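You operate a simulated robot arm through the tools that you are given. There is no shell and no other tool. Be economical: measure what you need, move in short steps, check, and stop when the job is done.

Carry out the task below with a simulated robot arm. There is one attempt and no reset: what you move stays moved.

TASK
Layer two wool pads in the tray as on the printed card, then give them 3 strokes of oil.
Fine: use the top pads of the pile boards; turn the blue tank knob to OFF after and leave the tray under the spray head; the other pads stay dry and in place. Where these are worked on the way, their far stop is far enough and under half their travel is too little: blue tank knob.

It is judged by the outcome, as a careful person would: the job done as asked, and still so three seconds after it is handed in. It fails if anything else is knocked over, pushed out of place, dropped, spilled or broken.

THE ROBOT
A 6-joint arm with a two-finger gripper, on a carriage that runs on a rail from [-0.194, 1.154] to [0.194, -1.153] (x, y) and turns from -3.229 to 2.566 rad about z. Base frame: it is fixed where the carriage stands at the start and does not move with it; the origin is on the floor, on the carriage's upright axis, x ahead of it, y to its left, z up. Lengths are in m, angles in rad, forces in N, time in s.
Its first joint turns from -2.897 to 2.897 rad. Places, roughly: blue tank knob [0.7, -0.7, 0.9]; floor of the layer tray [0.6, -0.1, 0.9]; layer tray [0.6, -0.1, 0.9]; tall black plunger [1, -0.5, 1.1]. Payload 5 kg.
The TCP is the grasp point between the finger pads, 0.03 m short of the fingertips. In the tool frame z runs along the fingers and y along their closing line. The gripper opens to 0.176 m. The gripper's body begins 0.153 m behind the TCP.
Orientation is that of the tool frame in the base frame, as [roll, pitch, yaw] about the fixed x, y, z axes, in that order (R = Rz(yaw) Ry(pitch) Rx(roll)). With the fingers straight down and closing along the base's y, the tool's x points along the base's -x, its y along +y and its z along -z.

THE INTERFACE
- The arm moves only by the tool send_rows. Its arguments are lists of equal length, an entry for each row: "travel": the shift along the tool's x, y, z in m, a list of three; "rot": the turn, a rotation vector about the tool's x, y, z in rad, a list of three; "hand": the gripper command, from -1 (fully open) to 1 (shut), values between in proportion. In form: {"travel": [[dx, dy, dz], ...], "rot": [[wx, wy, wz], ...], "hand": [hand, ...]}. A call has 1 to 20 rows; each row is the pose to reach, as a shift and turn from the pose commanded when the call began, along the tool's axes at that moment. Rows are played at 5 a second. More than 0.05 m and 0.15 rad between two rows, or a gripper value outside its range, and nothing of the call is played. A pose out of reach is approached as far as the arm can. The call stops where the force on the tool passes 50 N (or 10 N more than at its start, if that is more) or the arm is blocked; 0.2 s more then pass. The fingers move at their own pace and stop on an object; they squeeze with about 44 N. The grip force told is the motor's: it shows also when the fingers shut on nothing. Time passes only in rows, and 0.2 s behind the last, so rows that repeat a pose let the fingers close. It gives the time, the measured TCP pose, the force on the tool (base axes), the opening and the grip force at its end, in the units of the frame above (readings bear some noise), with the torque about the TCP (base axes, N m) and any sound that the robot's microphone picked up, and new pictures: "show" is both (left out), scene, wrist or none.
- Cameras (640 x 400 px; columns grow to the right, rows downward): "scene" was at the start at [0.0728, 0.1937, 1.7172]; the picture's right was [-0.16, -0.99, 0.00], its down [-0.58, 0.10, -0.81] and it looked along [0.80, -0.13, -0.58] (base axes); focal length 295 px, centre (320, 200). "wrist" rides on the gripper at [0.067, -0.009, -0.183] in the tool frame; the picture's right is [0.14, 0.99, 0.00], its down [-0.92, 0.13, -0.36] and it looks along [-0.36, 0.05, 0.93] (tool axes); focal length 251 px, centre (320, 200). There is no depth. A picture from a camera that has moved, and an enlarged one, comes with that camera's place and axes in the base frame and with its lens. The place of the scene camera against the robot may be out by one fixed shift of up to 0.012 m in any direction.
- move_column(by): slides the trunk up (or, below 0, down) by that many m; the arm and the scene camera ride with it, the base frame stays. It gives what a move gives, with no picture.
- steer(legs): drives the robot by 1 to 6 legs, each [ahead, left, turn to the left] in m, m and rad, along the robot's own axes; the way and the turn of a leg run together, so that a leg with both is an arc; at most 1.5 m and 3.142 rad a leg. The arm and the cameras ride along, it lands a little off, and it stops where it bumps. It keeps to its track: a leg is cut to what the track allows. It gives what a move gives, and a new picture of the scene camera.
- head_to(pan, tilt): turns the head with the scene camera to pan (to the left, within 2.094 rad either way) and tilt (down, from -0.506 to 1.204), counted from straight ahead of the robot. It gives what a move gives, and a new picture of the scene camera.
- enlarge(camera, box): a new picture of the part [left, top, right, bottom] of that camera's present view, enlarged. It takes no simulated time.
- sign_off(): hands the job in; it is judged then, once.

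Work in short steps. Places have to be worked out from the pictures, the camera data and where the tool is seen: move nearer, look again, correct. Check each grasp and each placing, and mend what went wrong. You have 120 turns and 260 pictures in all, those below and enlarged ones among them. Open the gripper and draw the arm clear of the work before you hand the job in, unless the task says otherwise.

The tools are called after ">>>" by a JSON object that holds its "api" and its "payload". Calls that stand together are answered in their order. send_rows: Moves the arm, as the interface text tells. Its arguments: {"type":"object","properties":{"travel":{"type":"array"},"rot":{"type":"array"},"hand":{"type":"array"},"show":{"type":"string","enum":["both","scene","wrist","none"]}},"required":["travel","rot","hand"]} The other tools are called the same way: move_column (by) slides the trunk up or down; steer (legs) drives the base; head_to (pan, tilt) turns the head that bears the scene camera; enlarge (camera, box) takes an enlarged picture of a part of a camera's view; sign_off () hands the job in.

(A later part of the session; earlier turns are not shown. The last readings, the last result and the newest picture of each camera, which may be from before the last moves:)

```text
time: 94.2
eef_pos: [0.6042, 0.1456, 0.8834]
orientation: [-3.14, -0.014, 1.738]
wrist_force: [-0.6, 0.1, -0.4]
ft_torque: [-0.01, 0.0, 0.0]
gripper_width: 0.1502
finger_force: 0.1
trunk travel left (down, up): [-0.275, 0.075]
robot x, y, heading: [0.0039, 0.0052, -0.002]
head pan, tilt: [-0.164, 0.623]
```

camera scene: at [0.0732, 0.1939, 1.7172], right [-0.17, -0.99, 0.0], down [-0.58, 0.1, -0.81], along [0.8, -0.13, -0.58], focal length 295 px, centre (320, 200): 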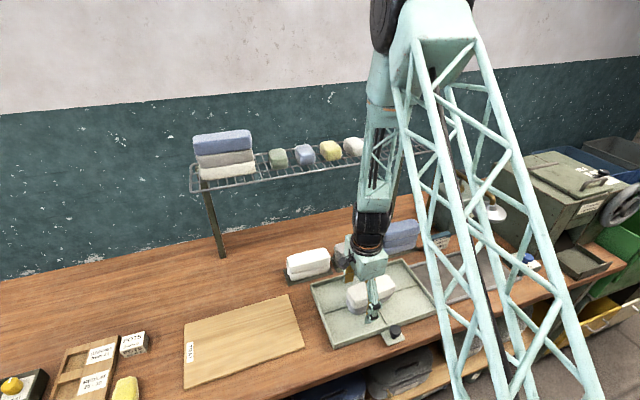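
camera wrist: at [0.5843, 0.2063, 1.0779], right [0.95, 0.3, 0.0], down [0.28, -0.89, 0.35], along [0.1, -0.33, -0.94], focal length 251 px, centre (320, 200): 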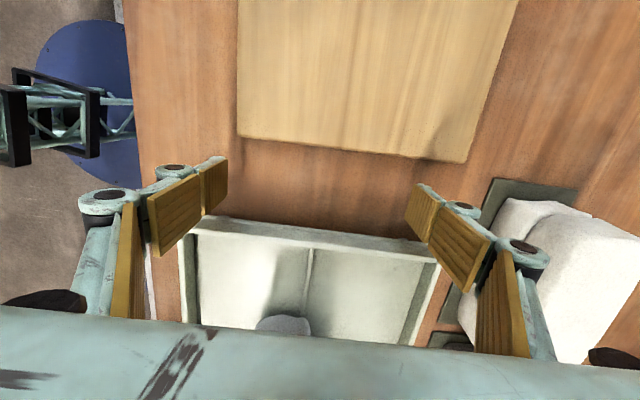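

Still no contact at TCP 0.883, confirming the shorter reach of the spread fingers. I go down 8 mm more, check, then push 6 cm.

>>> {"api": "send_rows", "payload": {"travel": [[0, 0, 0.003], [0, 0, 0.006], [0, 0, 0.008], [-0.01, 0, 0.008], [-0.02, 0, 0.008], [-0.027, 0, 0.008], [-0.033, 0, 0.008], [-0.04, 0, 0.008], [-0.048, 0, 0.008], [-0.057, 0, 0.008], [-0.065, 0, 0.008], [-0.07, 0, 0.008]], "rot": [[0, 0, 0], [0, 0, 0], [0, 0, 0], [0, 0, 0], [0, 0, 0], [0, 0, 0], [0, 0, 0], [0, 0, 0], [0, 0, 0], [0, 0, 0], [0, 0, 0], [0, 0, 0]], "hand": [-0.705, -0.705, -0.705, -0.705, -0.705, -0.705, -0.705, -0.705, -0.705, -0.705, -0.705, -0.705]}}

```text
time: 96.1
eef_pos: [0.6073, 0.1137, 0.8755]
orientation: [-3.135, -0.015, 1.742]
wrist_force: [0.0, 10.7, -1.3]
ft_torque: [0.07, -0.16, -0.79]
gripper_width: 0.149
finger_force: 0.1
trunk travel left (down, up): [-0.275, 0.075]
robot x, y, heading: [0.0029, 0.0023, 0.004]
head pan, tilt: [-0.164, 0.623]
stopped in row 9: the force on the tool passed its limit at 64 N (the readings are from after the stop); the commanded pose is now the measured one
camera scene: at [0.072, 0.1967, 1.717], right [-0.16, -0.99, 0.0], down [-0.58, 0.09, -0.81], along [0.8, -0.13, -0.58], focal length 295 px, centre (320, 200)
camera wrist: at [0.5892, 0.1746, 1.06], right [0.95, 0.31, 0.0], down [0.29, -0.89, 0.35], along [0.1, -0.33, -0.94], focal length 251 px, centre (320, 200)
```

scene: 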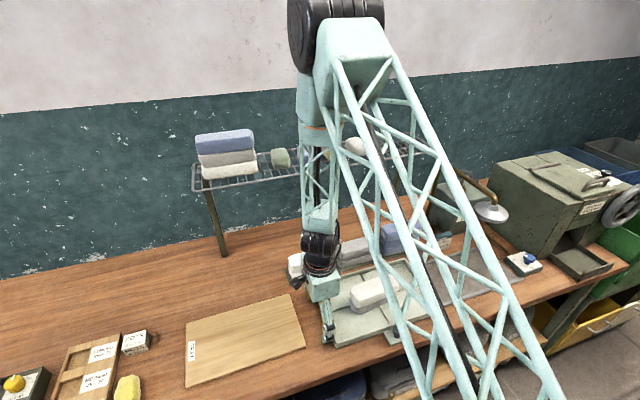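
wrist: 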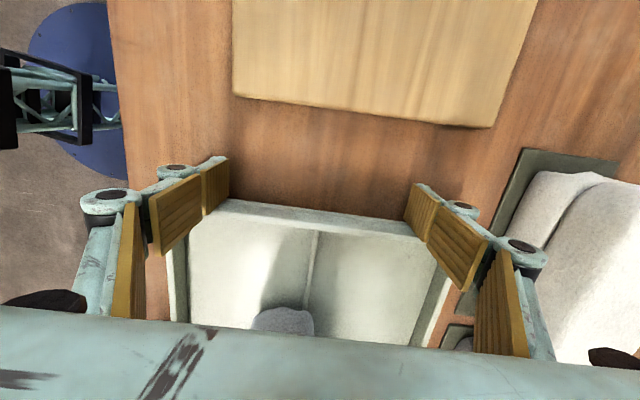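

The fingers now push the wall and the force peaked at 64 N on contact. I push again more slowly to see whether the tray slides.

>>> {"api": "send_rows", "payload": {"travel": [[-0.002, 0, 0], [-0.004, 0, 0], [-0.006, 0, 0], [-0.008, 0, 0], [-0.01, 0, 0], [-0.012, 0, 0], [-0.014, 0, 0], [-0.016, 0, 0], [-0.018, 0, 0], [-0.02, 0, 0]], "rot": [[0, 0, 0], [0, 0, 0], [0, 0, 0], [0, 0, 0], [0, 0, 0], [0, 0, 0], [0, 0, 0], [0, 0, 0], [0, 0, 0], [0, 0, 0]], "hand": [-0.705, -0.705, -0.705, -0.705, -0.705, -0.705, -0.705, -0.705, -0.705, -0.705]}}

>>> {"api": "enlarge", "payload": {"camera": "scene", "box": [280, 230, 540, 360]}}

```text
time: 96.7
eef_pos: [0.6083, 0.1133, 0.8747]
orientation: [-3.133, -0.018, 1.743]
wrist_force: [-0.1, 8.6, -2.7]
ft_torque: [0.09, -0.22, -0.62]
gripper_width: 0.1488
finger_force: 0.0
trunk travel left (down, up): [-0.275, 0.075]
robot x, y, heading: [0.0004, 0.0023, 0.003]
head pan, tilt: [-0.164, 0.623]
stopped in row 3: the force on the tool passed its limit at 53 N (the readings are from after the stop); the commanded pose is now the measured one
camera scene: at [0.0716, 0.1971, 1.7171], right [-0.16, -0.99, 0.0], down [-0.58, 0.09, -0.81], along [0.8, -0.13, -0.58], focal length 295 px, centre (320, 200)
camera wrist: at [0.5893, 0.1744, 1.0601], right [0.95, 0.31, 0.0], down [0.29, -0.89, 0.35], along [0.1, -0.33, -0.94], focal length 251 px, centre (320, 200)
```

scene: 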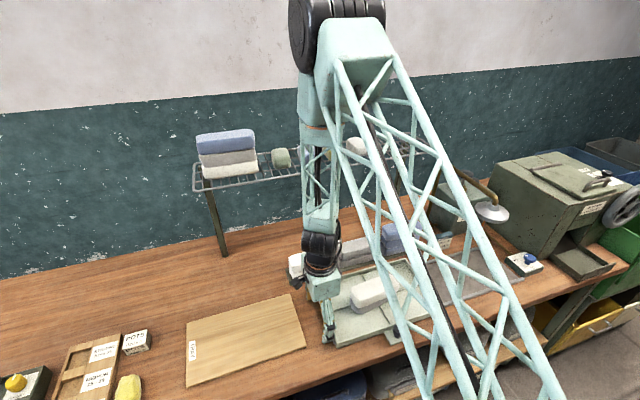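
wrist: 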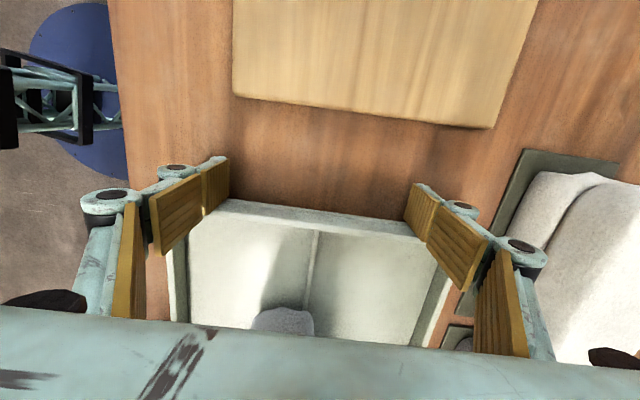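

```text
2.46 times, centred on (410, 295) of scene
camera zoom: at [0.0716, 0.1971, 1.7171], right [-0.16, -0.99, 0.0], down [-0.58, 0.09, -0.81], along [0.8, -0.13, -0.58], focal length 725 px, centre (98, -34)
```

zoom: 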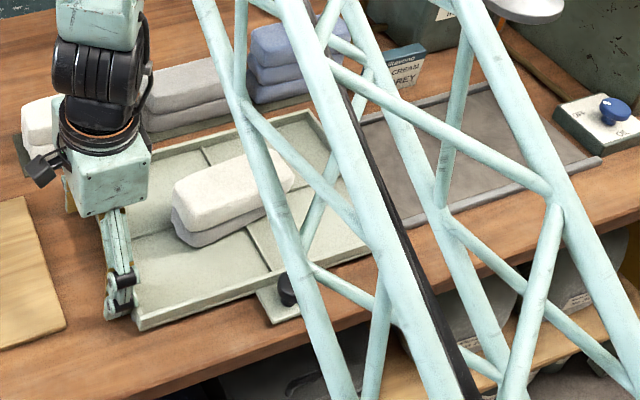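

Only the near finger bears (torque shows it), so the push is off-centre and may jam. I back off, close the fingers, and push at the middle of the wall.

>>> {"api": "send_rows", "payload": {"travel": [[0.015, 0, -0.005], [0.03, 0, -0.026], [0.03, 0, -0.026], [0.03, 0, -0.026], [0.03, 0, -0.026], [0.022, 0, -0.026], [0.014, 0, -0.026], [0.008, 0, -0.026], [0.004, 0, -0.026], [0, 0, -0.026], [-0.004, 0, -0.026], [-0.008, 0, -0.026], [-0.012, 0, -0.026], [-0.016, 0, -0.026]], "rot": [[0, 0, 0], [0, 0, 0], [0, 0, 0], [0, 0, 0], [0, 0, 0], [0, 0, 0], [0, 0, 0], [0, 0, 0], [0, 0, 0], [0, 0, 0], [0, 0, 0], [0, 0, 0], [0, 0, 0], [0, 0, 0]], "hand": [-0.7, -0.3, 0.3, 1, 1, 1, 1, 1, 1, 1, 1, 1, 1, 1]}}

>>> {"api": "enlarge", "payload": {"camera": "scene", "box": [280, 230, 540, 360]}}

```text
time: 99.7
eef_pos: [0.6118, 0.0962, 0.9011]
orientation: [-3.135, -0.019, 1.742]
wrist_force: [0.3, -0.2, 0.2]
ft_torque: [-0.02, -0.01, 0.01]
gripper_width: 0.0001
finger_force: 45.0
trunk travel left (down, up): [-0.275, 0.075]
robot x, y, heading: [-0.0021, 0.0045, 0.003]
head pan, tilt: [-0.164, 0.623]
camera scene: at [0.0718, 0.1957, 1.7172], right [-0.16, -0.99, 0.0], down [-0.58, 0.09, -0.81], along [0.8, -0.13, -0.58], focal length 295 px, centre (320, 200)
camera wrist: at [0.5927, 0.1566, 1.0864], right [0.95, 0.31, 0.0], down [0.29, -0.89, 0.34], along [0.1, -0.33, -0.94], focal length 251 px, centre (320, 200)
```

scene: 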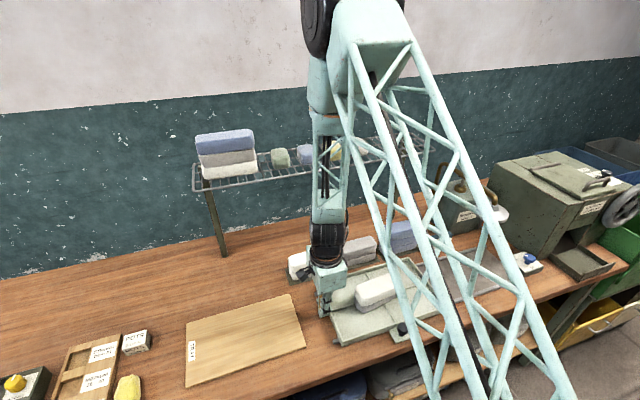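
wrist: 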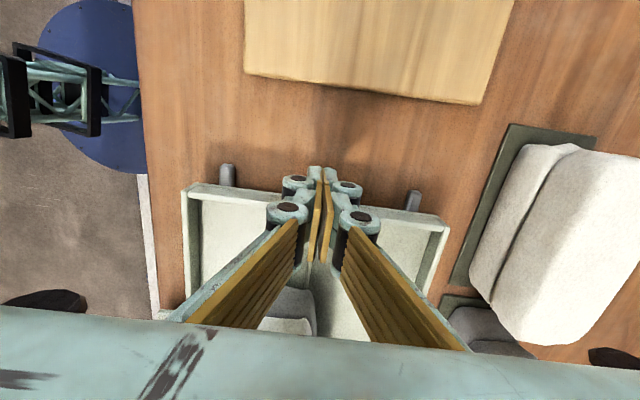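

```text
2.46 times, centred on (410, 295) of scene
camera zoom: at [0.0718, 0.1957, 1.7172], right [-0.16, -0.99, 0.0], down [-0.58, 0.09, -0.81], along [0.8, -0.13, -0.58], focal length 725 px, centre (98, -34)
```

zoom: 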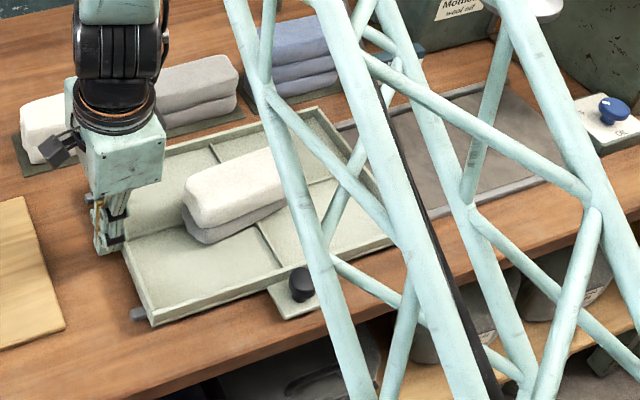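

It slides freely now; the spread fingers had hit the rail ends hidden under the tray. I keep pushing at the centre, about 0.2 m.

>>> {"api": "send_rows", "payload": {"travel": [[-0.006, 0, 0], [-0.014, 0, 0], [-0.024, 0, 0], [-0.035, 0, 0], [-0.046, 0, 0], [-0.057, 0, 0], [-0.068, 0, 0], [-0.079, 0, 0], [-0.09, 0, 0], [-0.101, 0, 0], [-0.112, 0, 0], [-0.123, 0, 0], [-0.134, 0, 0], [-0.145, 0, 0], [-0.156, 0, 0], [-0.167, 0, 0], [-0.178, 0, 0], [-0.188, 0, 0], [-0.195, 0, 0], [-0.2, 0, 0]], "rot": [[0, 0, 0], [0, 0, 0], [0, 0, 0], [0, 0, 0], [0, 0, 0], [0, 0, 0], [0, 0, 0], [0, 0, 0], [0, 0, 0], [0, 0, 0], [0, 0, 0], [0, 0, 0], [0, 0, 0], [0, 0, 0], [0, 0, 0], [0, 0, 0], [0, 0, 0], [0, 0, 0], [0, 0, 0], [0, 0, 0]], "hand": [1, 1, 1, 1, 1, 1, 1, 1, 1, 1, 1, 1, 1, 1, 1, 1, 1, 1, 1, 1]}}

>>> {"api": "enlarge", "payload": {"camera": "scene", "box": [330, 180, 570, 350]}}

```text
time: 103.9
eef_pos: [0.6465, -0.1014, 0.8981]
orientation: [-3.135, -0.016, 1.743]
wrist_force: [0.8, -0.5, -0.7]
ft_torque: [0.0, 0.0, -0.03]
gripper_width: 0.0
finger_force: 45.1
trunk travel left (down, up): [-0.275, 0.075]
robot x, y, heading: [-0.0018, -0.0019, 0.004]
head pan, tilt: [-0.164, 0.623]
camera scene: at [0.0718, 0.1957, 1.7172], right [-0.16, -0.99, 0.0], down [-0.58, 0.09, -0.81], along [0.8, -0.13, -0.58], focal length 295 px, centre (320, 200)
camera wrist: at [0.6275, -0.0408, 1.0824], right [0.95, 0.31, 0.0], down [0.29, -0.89, 0.34], along [0.1, -0.33, -0.94], focal length 251 px, centre (320, 200)
```

scene: 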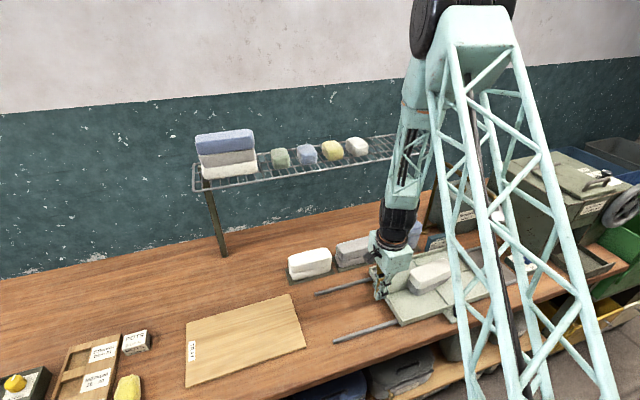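
wrist: 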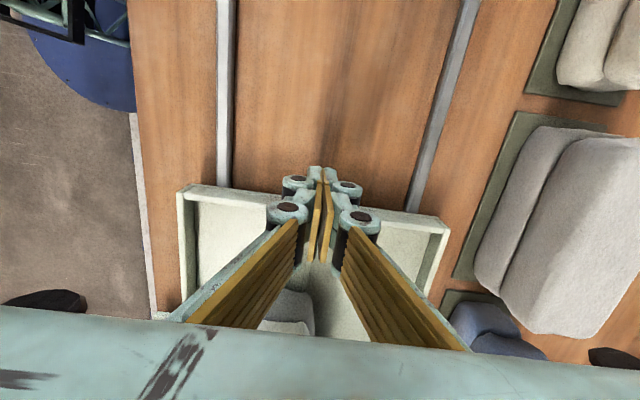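

```text
2.35 times, centred on (450, 265) of scene
camera zoom: at [0.0718, 0.1957, 1.7172], right [-0.16, -0.99, 0.0], down [-0.58, 0.09, -0.81], along [0.8, -0.13, -0.58], focal length 693 px, centre (14, 47)
```

zoom: 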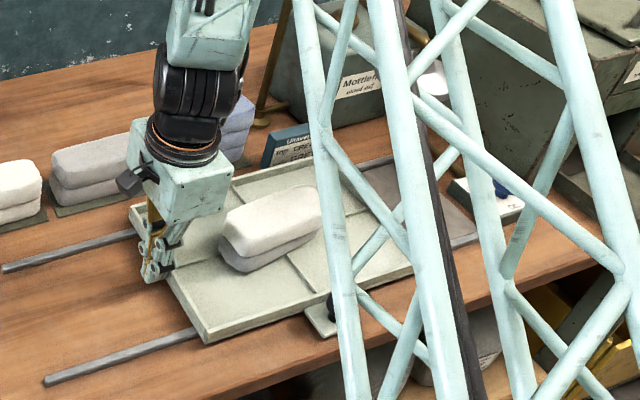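

The tray slides straight along the rails. I push the last 0.155 m to bring its centre below the spray head.

>>> {"api": "send_rows", "payload": {"travel": [[-0.006, 0, 0], [-0.014, 0, 0], [-0.024, 0, 0], [-0.034, 0, 0], [-0.044, 0, 0], [-0.054, 0, 0], [-0.064, 0, 0], [-0.074, 0, 0], [-0.084, 0, 0], [-0.094, 0, 0], [-0.104, 0, 0], [-0.114, 0, 0], [-0.124, 0, 0], [-0.132, 0, 0], [-0.139, 0, 0], [-0.145, 0, 0], [-0.15, 0, 0], [-0.155, 0, 0]], "rot": [[0, 0, 0], [0, 0, 0], [0, 0, 0], [0, 0, 0], [0, 0, 0], [0, 0, 0], [0, 0, 0], [0, 0, 0], [0, 0, 0], [0, 0, 0], [0, 0, 0], [0, 0, 0], [0, 0, 0], [0, 0, 0], [0, 0, 0], [0, 0, 0], [0, 0, 0], [0, 0, 0]], "hand": [1, 1, 1, 1, 1, 1, 1, 1, 1, 1, 1, 1, 1, 1, 1, 1, 1, 1]}}

>>> {"api": "head_to", "payload": {"pan": -0.6, "tilt": 0.7}}

```text
time: 107.7
eef_pos: [0.6713, -0.2532, 0.894]
orientation: [-3.135, -0.02, 1.742]
wrist_force: [-0.9, -0.8, 1.2]
ft_torque: [-0.03, 0.02, -0.02]
gripper_width: 0.0
finger_force: 44.4
trunk travel left (down, up): [-0.275, 0.075]
robot x, y, heading: [0.0003, 0.005, 0.004]
head pan, tilt: [-0.164, 0.623]
camera scene: at [0.0718, 0.1957, 1.7172], right [-0.16, -0.99, 0.0], down [-0.58, 0.09, -0.81], along [0.8, -0.13, -0.58], focal length 295 px, centre (320, 200)
camera wrist: at [0.6527, -0.1931, 1.0794], right [0.95, 0.31, 0.0], down [0.29, -0.89, 0.34], along [0.1, -0.33, -0.94], focal length 251 px, centre (320, 200)
```

scene: 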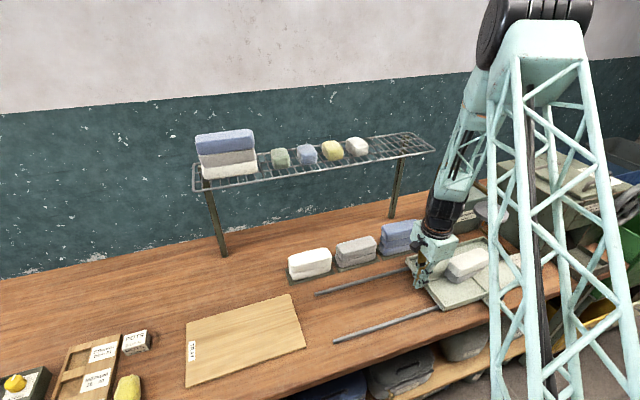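
wrist: 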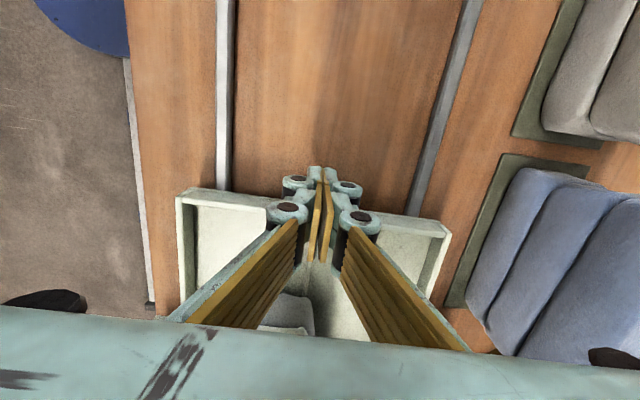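

```text
time: 108.6
eef_pos: [0.6718, -0.253, 0.8958]
orientation: [-3.135, -0.018, 1.742]
wrist_force: [0.0, -0.1, 0.8]
ft_torque: [-0.03, -0.01, 0.02]
gripper_width: 0.0
finger_force: 45.2
trunk travel left (down, up): [-0.275, 0.075]
robot x, y, heading: [-0.0027, 0.0007, 0.004]
head pan, tilt: [-0.6, 0.7]
camera scene: at [0.0556, 0.162, 1.7107], right [-0.56, -0.83, 0.0], down [-0.53, 0.36, -0.77], along [0.63, -0.43, -0.64], focal length 295 px, centre (320, 200)
```

scene: 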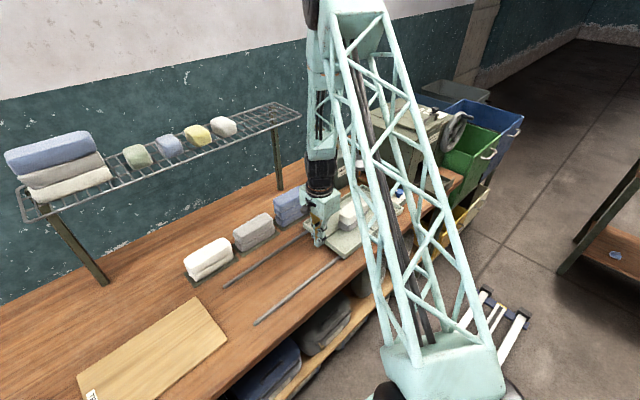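

The tray should now be under the head. I back off, rise, and look with the wrist camera from above.

>>> {"api": "send_rows", "payload": {"travel": [[0.02, 0, 0], [0.04, 0, -0.04], [0.045, 0, -0.09], [0.045, 0, -0.14], [0.045, -0.02, -0.19], [0.045, -0.03, -0.24], [0.045, -0.03, -0.29], [0.045, -0.03, -0.33], [0.045, -0.03, -0.33]], "rot": [[0, 0, 0], [0, 0, 0], [0, 0, 0], [0, 0, 0], [0, 0, 0], [0, 0, 0], [0, 0, 0], [0, 0, 0], [0, 0, 0]], "hand": [1, 1, 1, 1, 1, 1, 1, 1, 1]}}

```text
refused: row 3 steps farther than a row can; nothing moved
```

Row 3 was a hair too long; I shorten the steps.

>>> {"api": "send_rows", "payload": {"travel": [[0.02, 0, 0], [0.04, 0, -0.04], [0.045, 0, -0.085], [0.045, 0, -0.13], [0.045, -0.015, -0.175], [0.045, -0.03, -0.215], [0.045, -0.03, -0.26], [0.045, -0.03, -0.3], [0.045, -0.03, -0.33], [0.045, -0.03, -0.33]], "rot": [[0, 0, 0], [0, 0, 0], [0, 0, 0], [0, 0, 0], [0, 0, 0], [0, 0, 0], [0, 0, 0], [0, 0, 0], [0, 0, 0], [0, 0, 0]], "hand": [1, 1, 1, 1, 1, 1, 1, 1, 1, 1]}}

>>> {"api": "enlarge", "payload": {"camera": "scene", "box": [280, 120, 480, 280]}}

```text
time: 110.8
eef_pos: [0.6341, -0.2195, 1.2259]
orientation: [-3.137, -0.018, 1.744]
wrist_force: [-0.4, -0.9, -0.3]
ft_torque: [-0.01, -0.07, 0.0]
gripper_width: 0.0001
finger_force: 44.9
trunk travel left (down, up): [-0.275, 0.075]
robot x, y, heading: [0.0019, 0.0011, 0.004]
head pan, tilt: [-0.6, 0.7]
camera scene: at [0.0553, 0.162, 1.7106], right [-0.56, -0.83, 0.0], down [-0.53, 0.36, -0.77], along [0.63, -0.43, -0.64], focal length 295 px, centre (320, 200)
camera wrist: at [0.6168, -0.1591, 1.4111], right [0.95, 0.31, 0.0], down [0.29, -0.89, 0.34], along [0.1, -0.33, -0.94], focal length 251 px, centre (320, 200)
```

scene: 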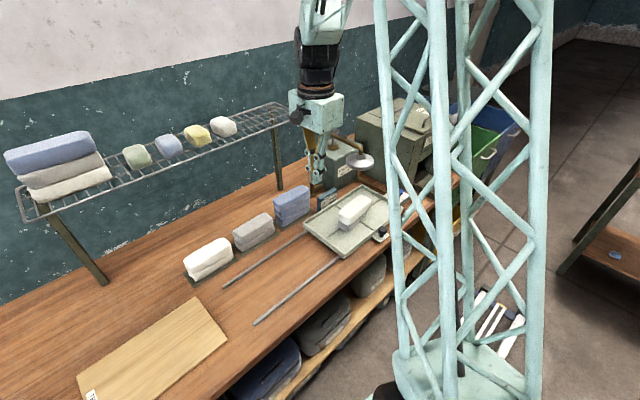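
wrist: 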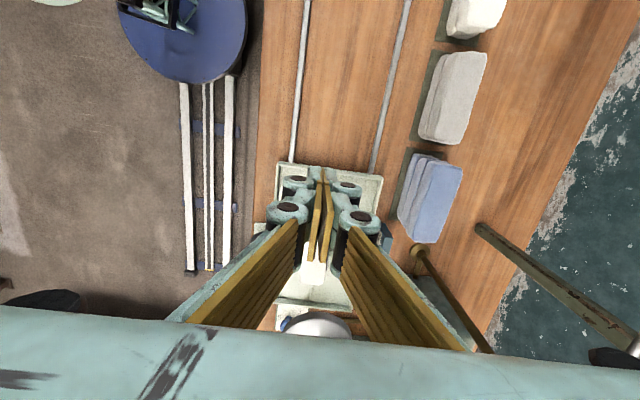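

```text
2.50 times, centred on (380, 200) of scene
camera zoom: at [0.0553, 0.162, 1.7106], right [-0.56, -0.83, 0.0], down [-0.53, 0.36, -0.77], along [0.63, -0.43, -0.64], focal length 736 px, centre (170, 200)
```

zoom: 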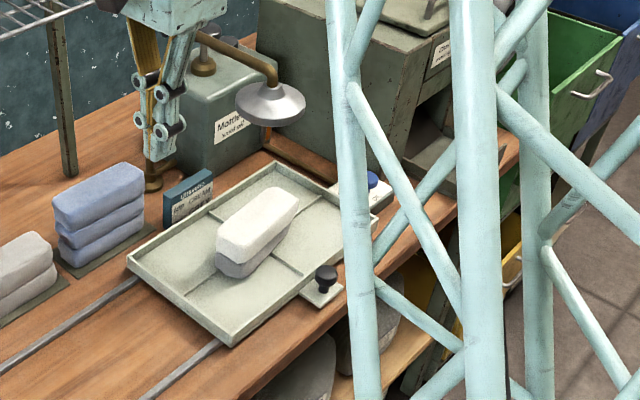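

The tray is fully at the end of the rails, with the pads under the head at about (0.707, −0.455). The knob at about (0.707, −0.689) is at the edge of reach, so I retract the arm high and close and drive along the rail to the right.

>>> {"api": "send_rows", "payload": {"travel": [[0.015, -0.03, -0.024], [0.03, -0.062, -0.048], [0.046, -0.095, -0.072], [0.062, -0.127, -0.096], [0.078, -0.159, -0.12], [0.078, -0.159, -0.12]], "rot": [[0, 0, 0], [0, 0, 0], [0, 0, 0], [0, 0, 0], [0, 0, 0], [0, 0, 0]], "hand": [1, 1, 1, 1, 0, -0.3], "show": "none"}}

>>> {"api": "steer", "payload": {"legs": [[0.083, -0.493, 0]]}}

```text
time: 112.2
eef_pos: [0.4683, -0.1752, 1.3478]
orientation: [-3.136, -0.017, 1.741]
wrist_force: [-0.2, -0.4, 1.1]
ft_torque: [-0.03, -0.18, -0.01]
gripper_width: 0.089
finger_force: 0.0
trunk travel left (down, up): [-0.275, 0.075]
robot x, y, heading: [0.0011, 0.0021, 0.002]
head pan, tilt: [-0.6, 0.7]
```

```text
time: 115.2
eef_pos: [0.5503, -0.6526, 1.3477]
orientation: [-3.134, -0.019, 1.75]
wrist_force: [0.4, -0.4, 0.9]
ft_torque: [0.04, -0.01, 0.0]
gripper_width: 0.1145
finger_force: 0.1
trunk travel left (down, up): [-0.275, 0.075]
robot x, y, heading: [0.0766, -0.4792, 0.009]
head pan, tilt: [-0.6, 0.7]
camera scene: at [0.1352, -0.3172, 1.7107], right [-0.56, -0.83, 0.0], down [-0.53, 0.36, -0.76], along [0.64, -0.43, -0.64], focal length 295 px, centre (320, 200)
```

scene: 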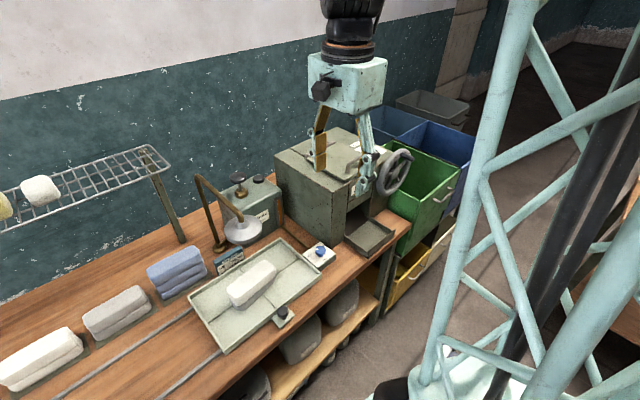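

The whole right side is in good view now. I enlarge the tank, plunger, spray head, tray and knob.

>>> {"api": "enlarge", "payload": {"camera": "scene", "box": [180, 160, 340, 270]}}

>>> {"api": "enlarge", "payload": {"camera": "scene", "box": [295, 235, 345, 275]}}

>>> {"api": "enlarge", "payload": {"camera": "scene", "box": [190, 225, 330, 345]}}

```text
3.64 times, centred on (260, 215) of scene
camera zoom: at [0.1352, -0.3172, 1.7107], right [-0.56, -0.83, 0.0], down [-0.53, 0.36, -0.76], along [0.64, -0.43, -0.64], focal length 1071 px, centre (538, 146)
```

zoom: 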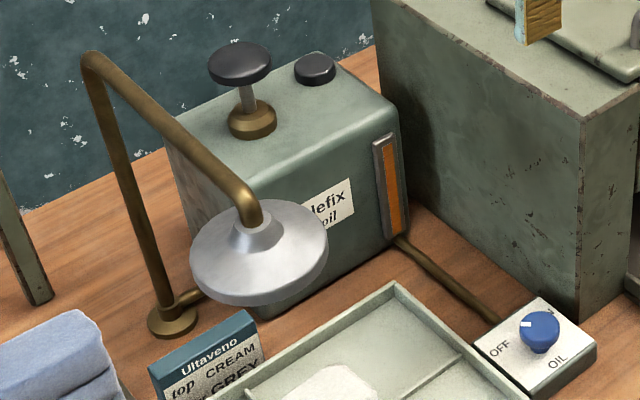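

```text
10.00 times, centred on (320, 255) of scene
camera zoom: at [0.1352, -0.3172, 1.7107], right [-0.56, -0.83, 0.0], down [-0.53, 0.36, -0.76], along [0.64, -0.43, -0.64], focal length 2946 px, centre (320, -350)
```

zoom: 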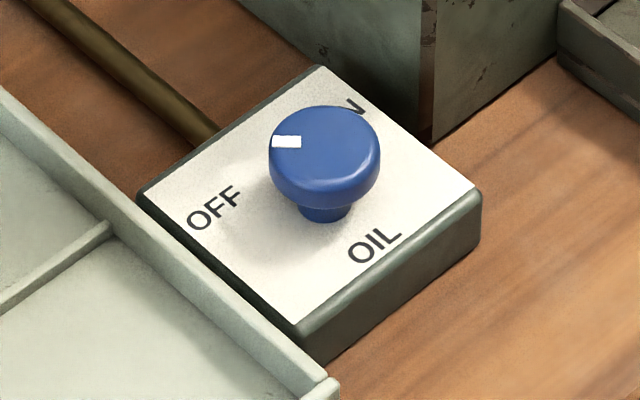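

```text
3.33 times, centred on (260, 285) of scene
camera zoom: at [0.1352, -0.3172, 1.7107], right [-0.56, -0.83, 0.0], down [-0.53, 0.36, -0.76], along [0.64, -0.43, -0.64], focal length 982 px, centre (520, -83)
```

zoom: 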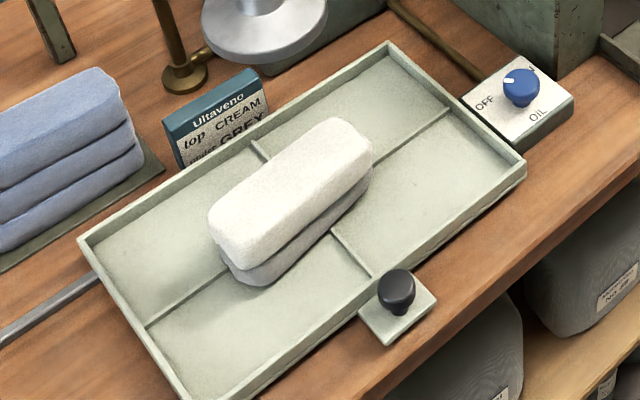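

The knob points at OFF; ON is a quarter turn clockwise. I bring the gripper above the knob at a yaw that leaves room beside the machine, for a close look.

>>> {"api": "send_rows", "payload": {"travel": [[-0.006, 0.01, 0.01], [-0.012, 0.02, 0.02], [-0.018, 0.03, 0.035], [-0.024, 0.04, 0.05], [-0.03, 0.05, 0.065], [-0.036, 0.06, 0.08], [-0.043, 0.07, 0.095], [-0.05, 0.08, 0.11], [-0.056, 0.09, 0.13], [-0.062, 0.1, 0.15], [-0.0677, 0.1097, 0.168], [-0.0677, 0.1097, 0.168]], "rot": [[0, 0, -0.118], [0, 0, -0.236], [0, 0, -0.354], [0, 0, -0.472], [0, 0, -0.59], [0, 0, -0.708], [0, 0, -0.826], [0, 0, -0.944], [0, 0, -1.062], [0, 0, -1.18], [0, 0, -1.297], [0, 0, -1.297]], "hand": [-0.1, -0.1, -0.1, -0.1, -0.1, -0.1, -0.1, -0.1, -0.1, -0.1, -0.1, -0.1]}}

>>> {"api": "enlarge", "payload": {"camera": "wrist", "box": [240, 100, 400, 220]}}

```text
time: 117.8
eef_pos: [0.6686, -0.6957, 1.177]
orientation: [3.126, -0.014, 3.045]
wrist_force: [1.0, -0.2, -0.1]
ft_torque: [0.0, 0.11, -0.02]
gripper_width: 0.0968
finger_force: 0.0
trunk travel left (down, up): [-0.275, 0.075]
robot x, y, heading: [0.08, -0.4788, 0.006]
head pan, tilt: [-0.6, 0.7]
camera scene: at [0.1359, -0.3172, 1.7107], right [-0.56, -0.83, 0.0], down [-0.54, 0.36, -0.76], along [0.63, -0.43, -0.64], focal length 295 px, centre (320, 200)
camera wrist: at [0.6041, -0.7024, 1.361], right [-0.04, 1.0, 0.02], down [0.93, 0.03, 0.35], along [0.35, 0.03, -0.94], focal length 251 px, centre (320, 200)
```

scene: 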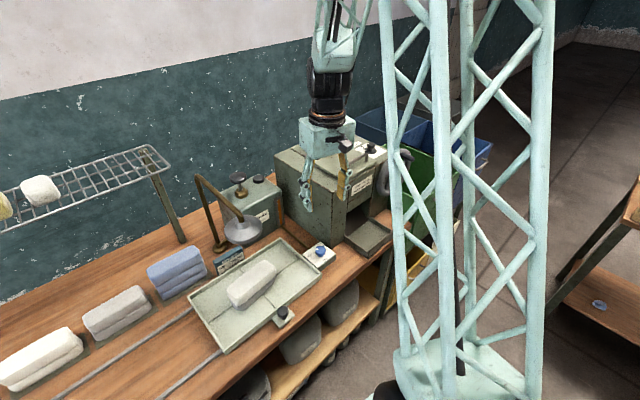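
wrist: 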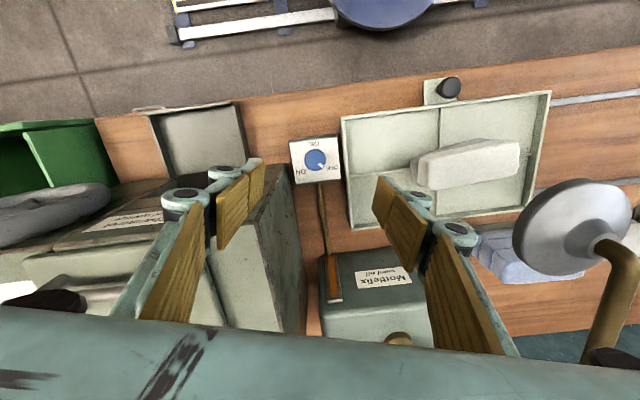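

```text
3.33 times, centred on (320, 160) of wrist
camera zoom: at [0.6041, -0.7024, 1.361], right [-0.04, 1.0, 0.02], down [0.93, 0.03, 0.35], along [0.35, 0.03, -0.94], focal length 838 px, centre (320, 333)
```

zoom: 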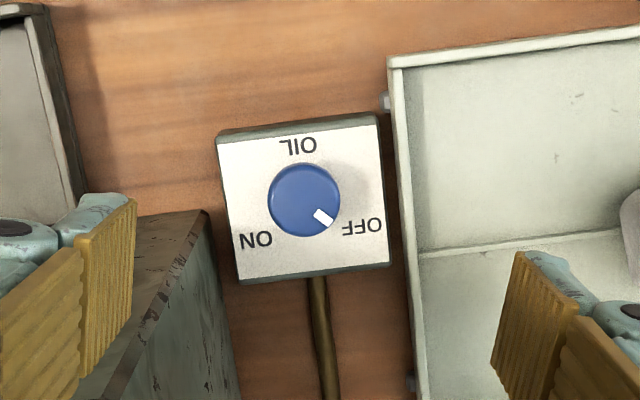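

The knob is at about (0.692, −0.700), its cap 0.038 wide, pointing at OFF. I lower over it to about z 1.0 to check centring.

>>> {"api": "send_rows", "payload": {"travel": [[-0.008, 0, 0.04], [-0.016, -0.001, 0.08], [-0.0238, -0.0017, 0.12], [-0.0238, -0.0017, 0.16], [-0.0238, -0.0017, 0.18], [-0.0238, -0.0017, 0.18]], "rot": [[0, 0, 0], [0, 0, 0], [0, 0, 0], [0, 0, 0], [0, 0, 0], [0, 0, 0]], "hand": [0, 0.2, 0.2, 0.2, 0.2, 0.2], "show": "wrist"}}

>>> {"api": "enlarge", "payload": {"camera": "wrist", "box": [240, 100, 400, 220]}}

>>> {"api": "enlarge", "payload": {"camera": "scene", "box": [270, 190, 370, 270]}}

```text
time: 119.2
eef_pos: [0.6905, -0.6966, 0.9978]
orientation: [3.127, -0.014, 3.046]
wrist_force: [0.4, 0.2, 0.2]
ft_torque: [-0.02, 0.0, -0.01]
gripper_width: 0.0705
finger_force: 0.0
trunk travel left (down, up): [-0.275, 0.075]
robot x, y, heading: [0.0787, -0.478, 0.008]
head pan, tilt: [-0.6, 0.7]
camera wrist: at [0.6255, -0.7035, 1.1811], right [-0.04, 1.0, 0.02], down [0.93, 0.03, 0.35], along [0.35, 0.03, -0.94], focal length 251 px, centre (320, 200)
```

wrist: 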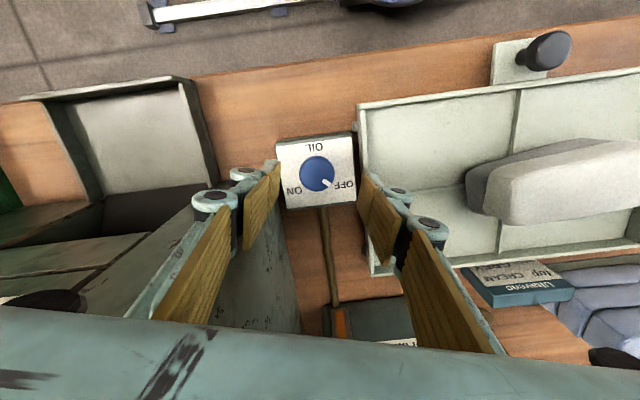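

```text
3.33 times, centred on (320, 160) of wrist
camera zoom: at [0.6255, -0.7035, 1.1811], right [-0.04, 1.0, 0.02], down [0.93, 0.03, 0.35], along [0.35, 0.03, -0.94], focal length 838 px, centre (320, 333)
```

zoom: 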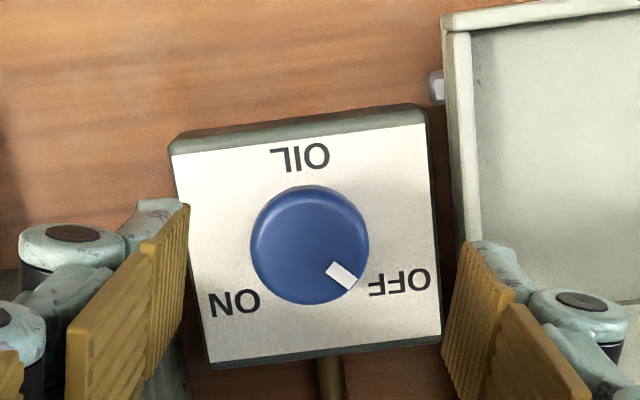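

```text
5.00 times, centred on (320, 230) of scene
camera zoom: at [0.1352, -0.3171, 1.7107], right [-0.56, -0.83, 0.0], down [-0.53, 0.36, -0.77], along [0.64, -0.43, -0.64], focal length 1473 px, centre (320, 50)
```

zoom: 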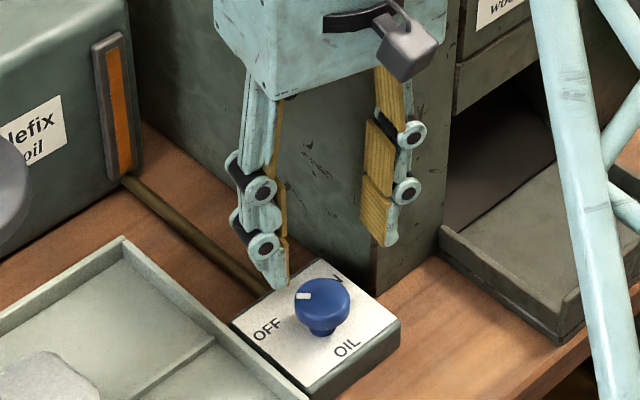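

Centred within 3 mm. I shift slightly, descend to grip height and close on the cap.

>>> {"api": "send_rows", "payload": {"travel": [[0, -0.0035, 0.02], [0, -0.0035, 0.04], [0, -0.0035, 0.055], [0, -0.0035, 0.063], [0, -0.0035, 0.063], [0, -0.0035, 0.063], [0, -0.0035, 0.063]], "rot": [[0, 0, 0], [0, 0, 0], [0, 0, 0], [0, 0, 0], [0, 0, 0], [0, 0, 0], [0, 0, 0]], "hand": [0.2, 0.2, 0.2, 0.2, 0.7, 0.8, 0.8], "show": "wrist"}}

>>> {"api": "enlarge", "payload": {"camera": "scene", "box": [270, 190, 370, 270]}}

```text
time: 119.7
eef_pos: [0.6921, -0.7014, 0.9725]
orientation: [3.13, 0.0, 3.044]
wrist_force: [-11.9, 6.0, 31.4]
ft_torque: [-3.1, -2.7, -0.7]
gripper_width: 0.0705
finger_force: 0.2
trunk travel left (down, up): [-0.275, 0.075]
robot x, y, heading: [0.0829, -0.4761, 0.006]
head pan, tilt: [-0.6, 0.7]
stopped in row 2: the force on the tool passed its limit at 72 N (the readings are from after the stop); the commanded pose is now the measured one
camera wrist: at [0.6252, -0.7068, 1.156], right [-0.04, 1.0, 0.01], down [0.93, 0.03, 0.36], along [0.36, 0.03, -0.93], focal length 251 px, centre (320, 200)
```

wrist: 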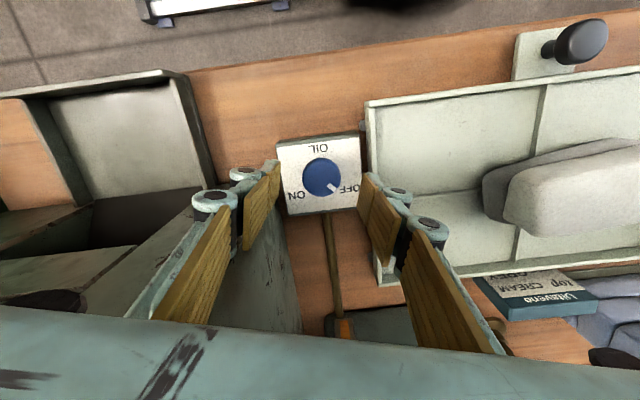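

```text
5.00 times, centred on (320, 230) of scene
camera zoom: at [0.1327, -0.3159, 1.711], right [-0.56, -0.83, 0.0], down [-0.53, 0.36, -0.77], along [0.64, -0.43, -0.64], focal length 1473 px, centre (320, 50)
```

zoom: 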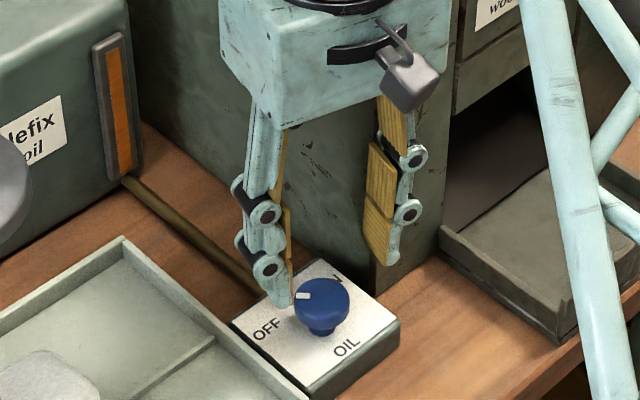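

The gripper's body touched the top edge of the machine on the right (31 N, now stopped). I rise, turn the gripper so its body clears the machine through the whole quarter turn, and try again.

>>> {"api": "send_rows", "payload": {"travel": [[0, 0, -0.015], [0, 0, -0.035], [0, 0, -0.035], [0, 0, -0.035], [0, 0, -0.035], [0, 0, -0.035]], "rot": [[0, 0, 0], [0, 0, 0.11], [0, 0, 0.22], [0, 0, 0.33], [0, 0, 0.436], [0, 0, 0.436]], "hand": [0.2, 0.2, 0.2, 0.2, 0.2, 0.2]}}

>>> {"api": "enlarge", "payload": {"camera": "wrist", "box": [240, 100, 400, 220]}}

>>> {"api": "enlarge", "payload": {"camera": "scene", "box": [240, 120, 400, 270]}}

```text
time: 121.1
eef_pos: [0.6939, -0.7029, 1.0043]
orientation: [3.132, -0.006, 2.607]
wrist_force: [-0.3, 0.0, 0.2]
ft_torque: [0.0, -0.02, 0.05]
gripper_width: 0.0702
finger_force: 0.0
trunk travel left (down, up): [-0.275, 0.075]
robot x, y, heading: [0.081, -0.4748, 0.012]
head pan, tilt: [-0.6, 0.7]
camera scene: at [0.1351, -0.3172, 1.7106], right [-0.56, -0.83, 0.0], down [-0.53, 0.36, -0.76], along [0.64, -0.43, -0.64], focal length 295 px, centre (320, 200)
camera wrist: at [0.6319, -0.6796, 1.1891], right [0.38, 0.92, 0.01], down [0.86, -0.36, 0.36], along [0.33, -0.13, -0.93], focal length 251 px, centre (320, 200)
```

scene: 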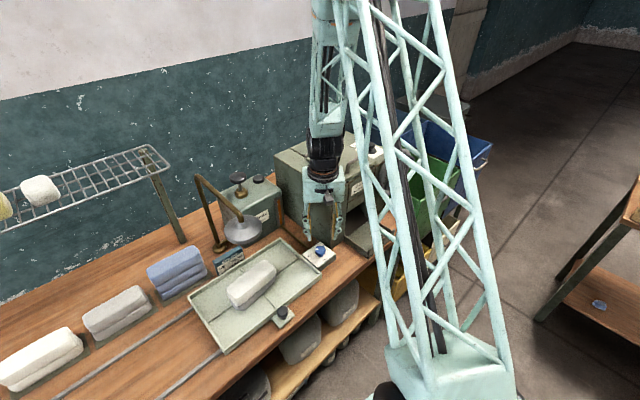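
wrist: 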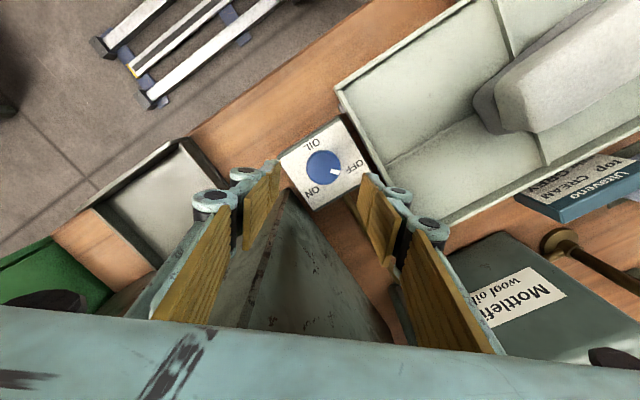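

```text
3.33 times, centred on (320, 160) of wrist
camera zoom: at [0.6319, -0.6796, 1.1891], right [0.38, 0.92, 0.01], down [0.86, -0.36, 0.36], along [0.33, -0.13, -0.93], focal length 838 px, centre (320, 333)
```

zoom: 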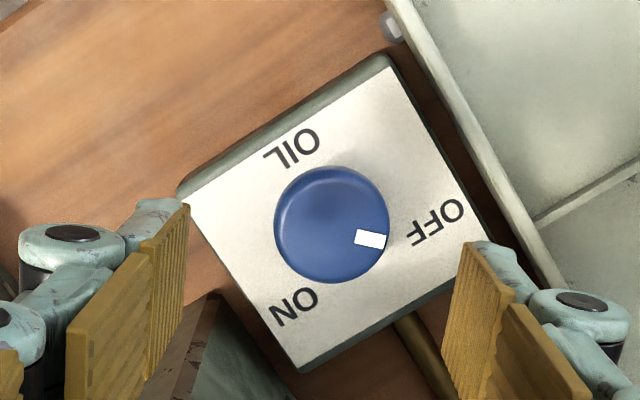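

```text
2.67 times, centred on (320, 195) of scene
camera zoom: at [0.1351, -0.3172, 1.7106], right [-0.56, -0.83, 0.0], down [-0.53, 0.36, -0.76], along [0.64, -0.43, -0.64], focal length 786 px, centre (320, 213)
```

zoom: 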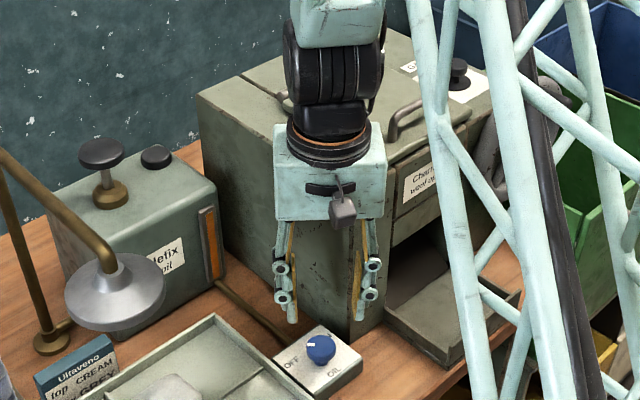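

The front corner of the machine is clear now. I recentre, turn back 10° for the full swing, lower to the cap and grip it.

>>> {"api": "send_rows", "payload": {"travel": [[0.0045, 0.0038, 0], [0.0045, 0.0038, 0.02], [0.0045, 0.0038, 0.04], [0.0045, 0.0038, 0.058], [0.0045, 0.0038, 0.07], [0.0045, 0.0038, 0.07], [0.0045, 0.0038, 0.07], [0.0045, 0.0038, 0.07]], "rot": [[0, 0, -0.085], [0, 0, -0.17], [0, 0, -0.17], [0, 0, -0.17], [0, 0, -0.17], [0, 0, -0.17], [0, 0, -0.17], [0, 0, -0.17]], "hand": [0.2, 0.2, 0.2, 0.2, 0.2, 0.7, 0.8, 0.8], "show": "wrist"}}

>>> {"api": "enlarge", "payload": {"camera": "scene", "box": [270, 190, 370, 270]}}

```text
time: 122.9
eef_pos: [0.692, -0.6964, 0.9357]
orientation: [3.129, -0.005, 2.78]
wrist_force: [-8.5, -17.4, -2.2]
ft_torque: [-0.58, 0.3, -0.22]
gripper_width: 0.0373
finger_force: 44.4
trunk travel left (down, up): [-0.275, 0.075]
robot x, y, heading: [0.0811, -0.4776, 0.009]
head pan, tilt: [-0.6, 0.7]
camera wrist: at [0.6265, -0.6849, 1.1189], right [0.22, 0.97, 0.01], down [0.91, -0.21, 0.36], along [0.35, -0.07, -0.93], focal length 251 px, centre (320, 200)
```

wrist: 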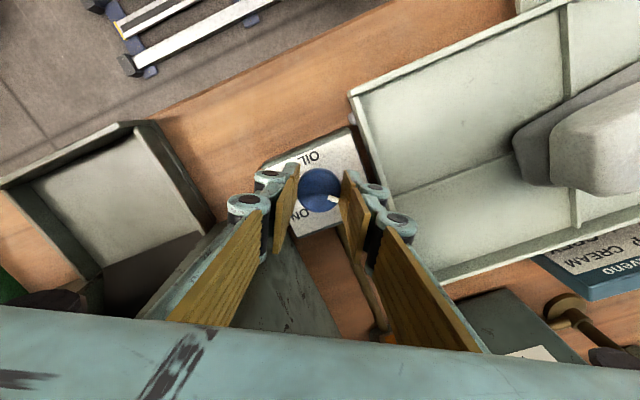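

```text
5.00 times, centred on (320, 230) of scene
camera zoom: at [0.135, -0.3184, 1.7107], right [-0.56, -0.83, 0.0], down [-0.53, 0.36, -0.76], along [0.63, -0.43, -0.64], focal length 1473 px, centre (320, 50)
```

zoom: 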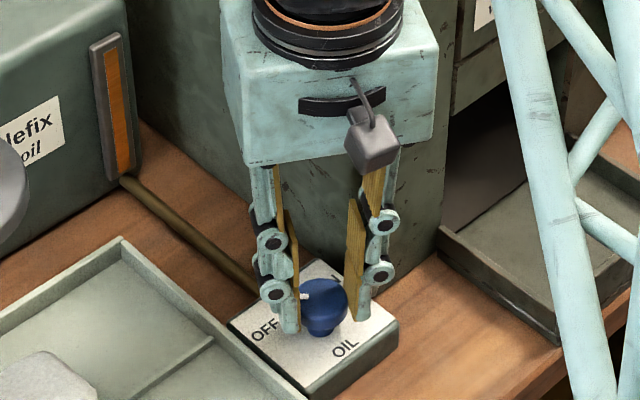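

The cap is gripped at 0.037. I relieve the slight side force and turn clockwise about 1.5 rad towards ON.

>>> {"api": "send_rows", "payload": {"travel": [[0, -0.002, 0], [0, -0.002, 0], [0, -0.002, 0], [0, -0.002, 0], [0, -0.002, 0], [0, -0.002, 0], [0, -0.002, 0], [0, -0.002, 0], [0, -0.002, 0], [0, -0.002, 0], [0, -0.002, 0], [0, -0.002, 0], [0, -0.002, 0]], "rot": [[0, 0, 0.1], [0, 0, 0.22], [0, 0, 0.34], [0, 0, 0.46], [0, 0, 0.58], [0, 0, 0.7], [0, 0, 0.82], [0, 0, 0.94], [0, 0, 1.06], [0, 0, 1.18], [0, 0, 1.3], [0, 0, 1.42], [0, 0, 1.5]], "hand": [0.8, 0.8, 0.8, 0.8, 0.8, 0.8, 0.8, 0.8, 0.8, 0.8, 0.8, 0.8, 0.8]}}

>>> {"api": "enlarge", "payload": {"camera": "wrist", "box": [240, 120, 400, 240]}}

```text
time: 124.3
eef_pos: [0.6942, -0.6944, 0.935]
orientation: [3.135, -0.007, 2.122]
wrist_force: [4.5, 5.7, 1.0]
ft_torque: [0.89, 0.02, 0.05]
gripper_width: 0.0371
finger_force: 44.2
trunk travel left (down, up): [-0.275, 0.075]
robot x, y, heading: [0.0785, -0.4773, 0.016]
head pan, tilt: [-0.6, 0.7]
stopped in row 6: the force on the tool passed its limit at 52 N (the readings are from after the stop); the commanded pose is now the measured one
camera scene: at [0.1352, -0.3157, 1.7105], right [-0.55, -0.83, 0.0], down [-0.54, 0.36, -0.76], along [0.64, -0.42, -0.64], focal length 295 px, centre (320, 200)
camera wrist: at [0.6513, -0.6446, 1.1194], right [0.77, 0.64, 0.01], down [0.59, -0.72, 0.35], along [0.23, -0.27, -0.94], focal length 251 px, centre (320, 200)
```

scene: 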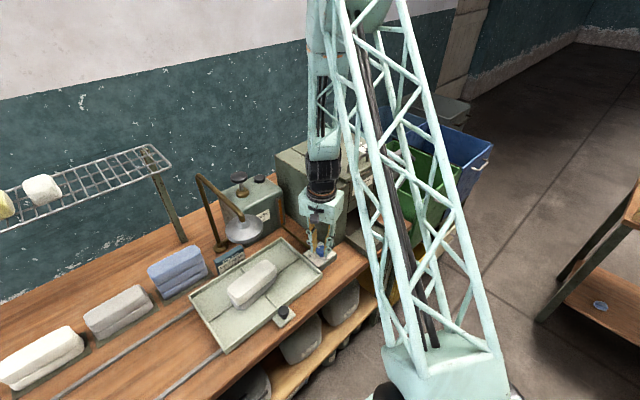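
wrist: 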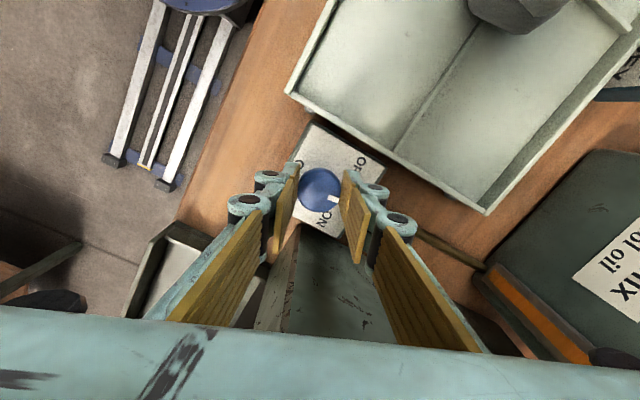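

```text
3.33 times, centred on (320, 180) of wrist
camera zoom: at [0.6513, -0.6446, 1.1194], right [0.77, 0.64, 0.01], down [0.59, -0.72, 0.35], along [0.23, -0.27, -0.94], focal length 838 px, centre (320, 267)
```

zoom: 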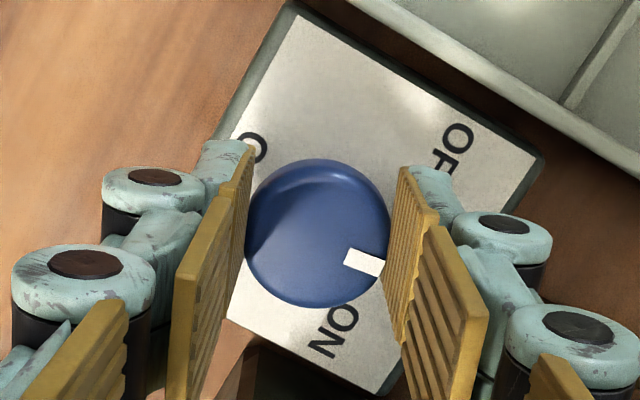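

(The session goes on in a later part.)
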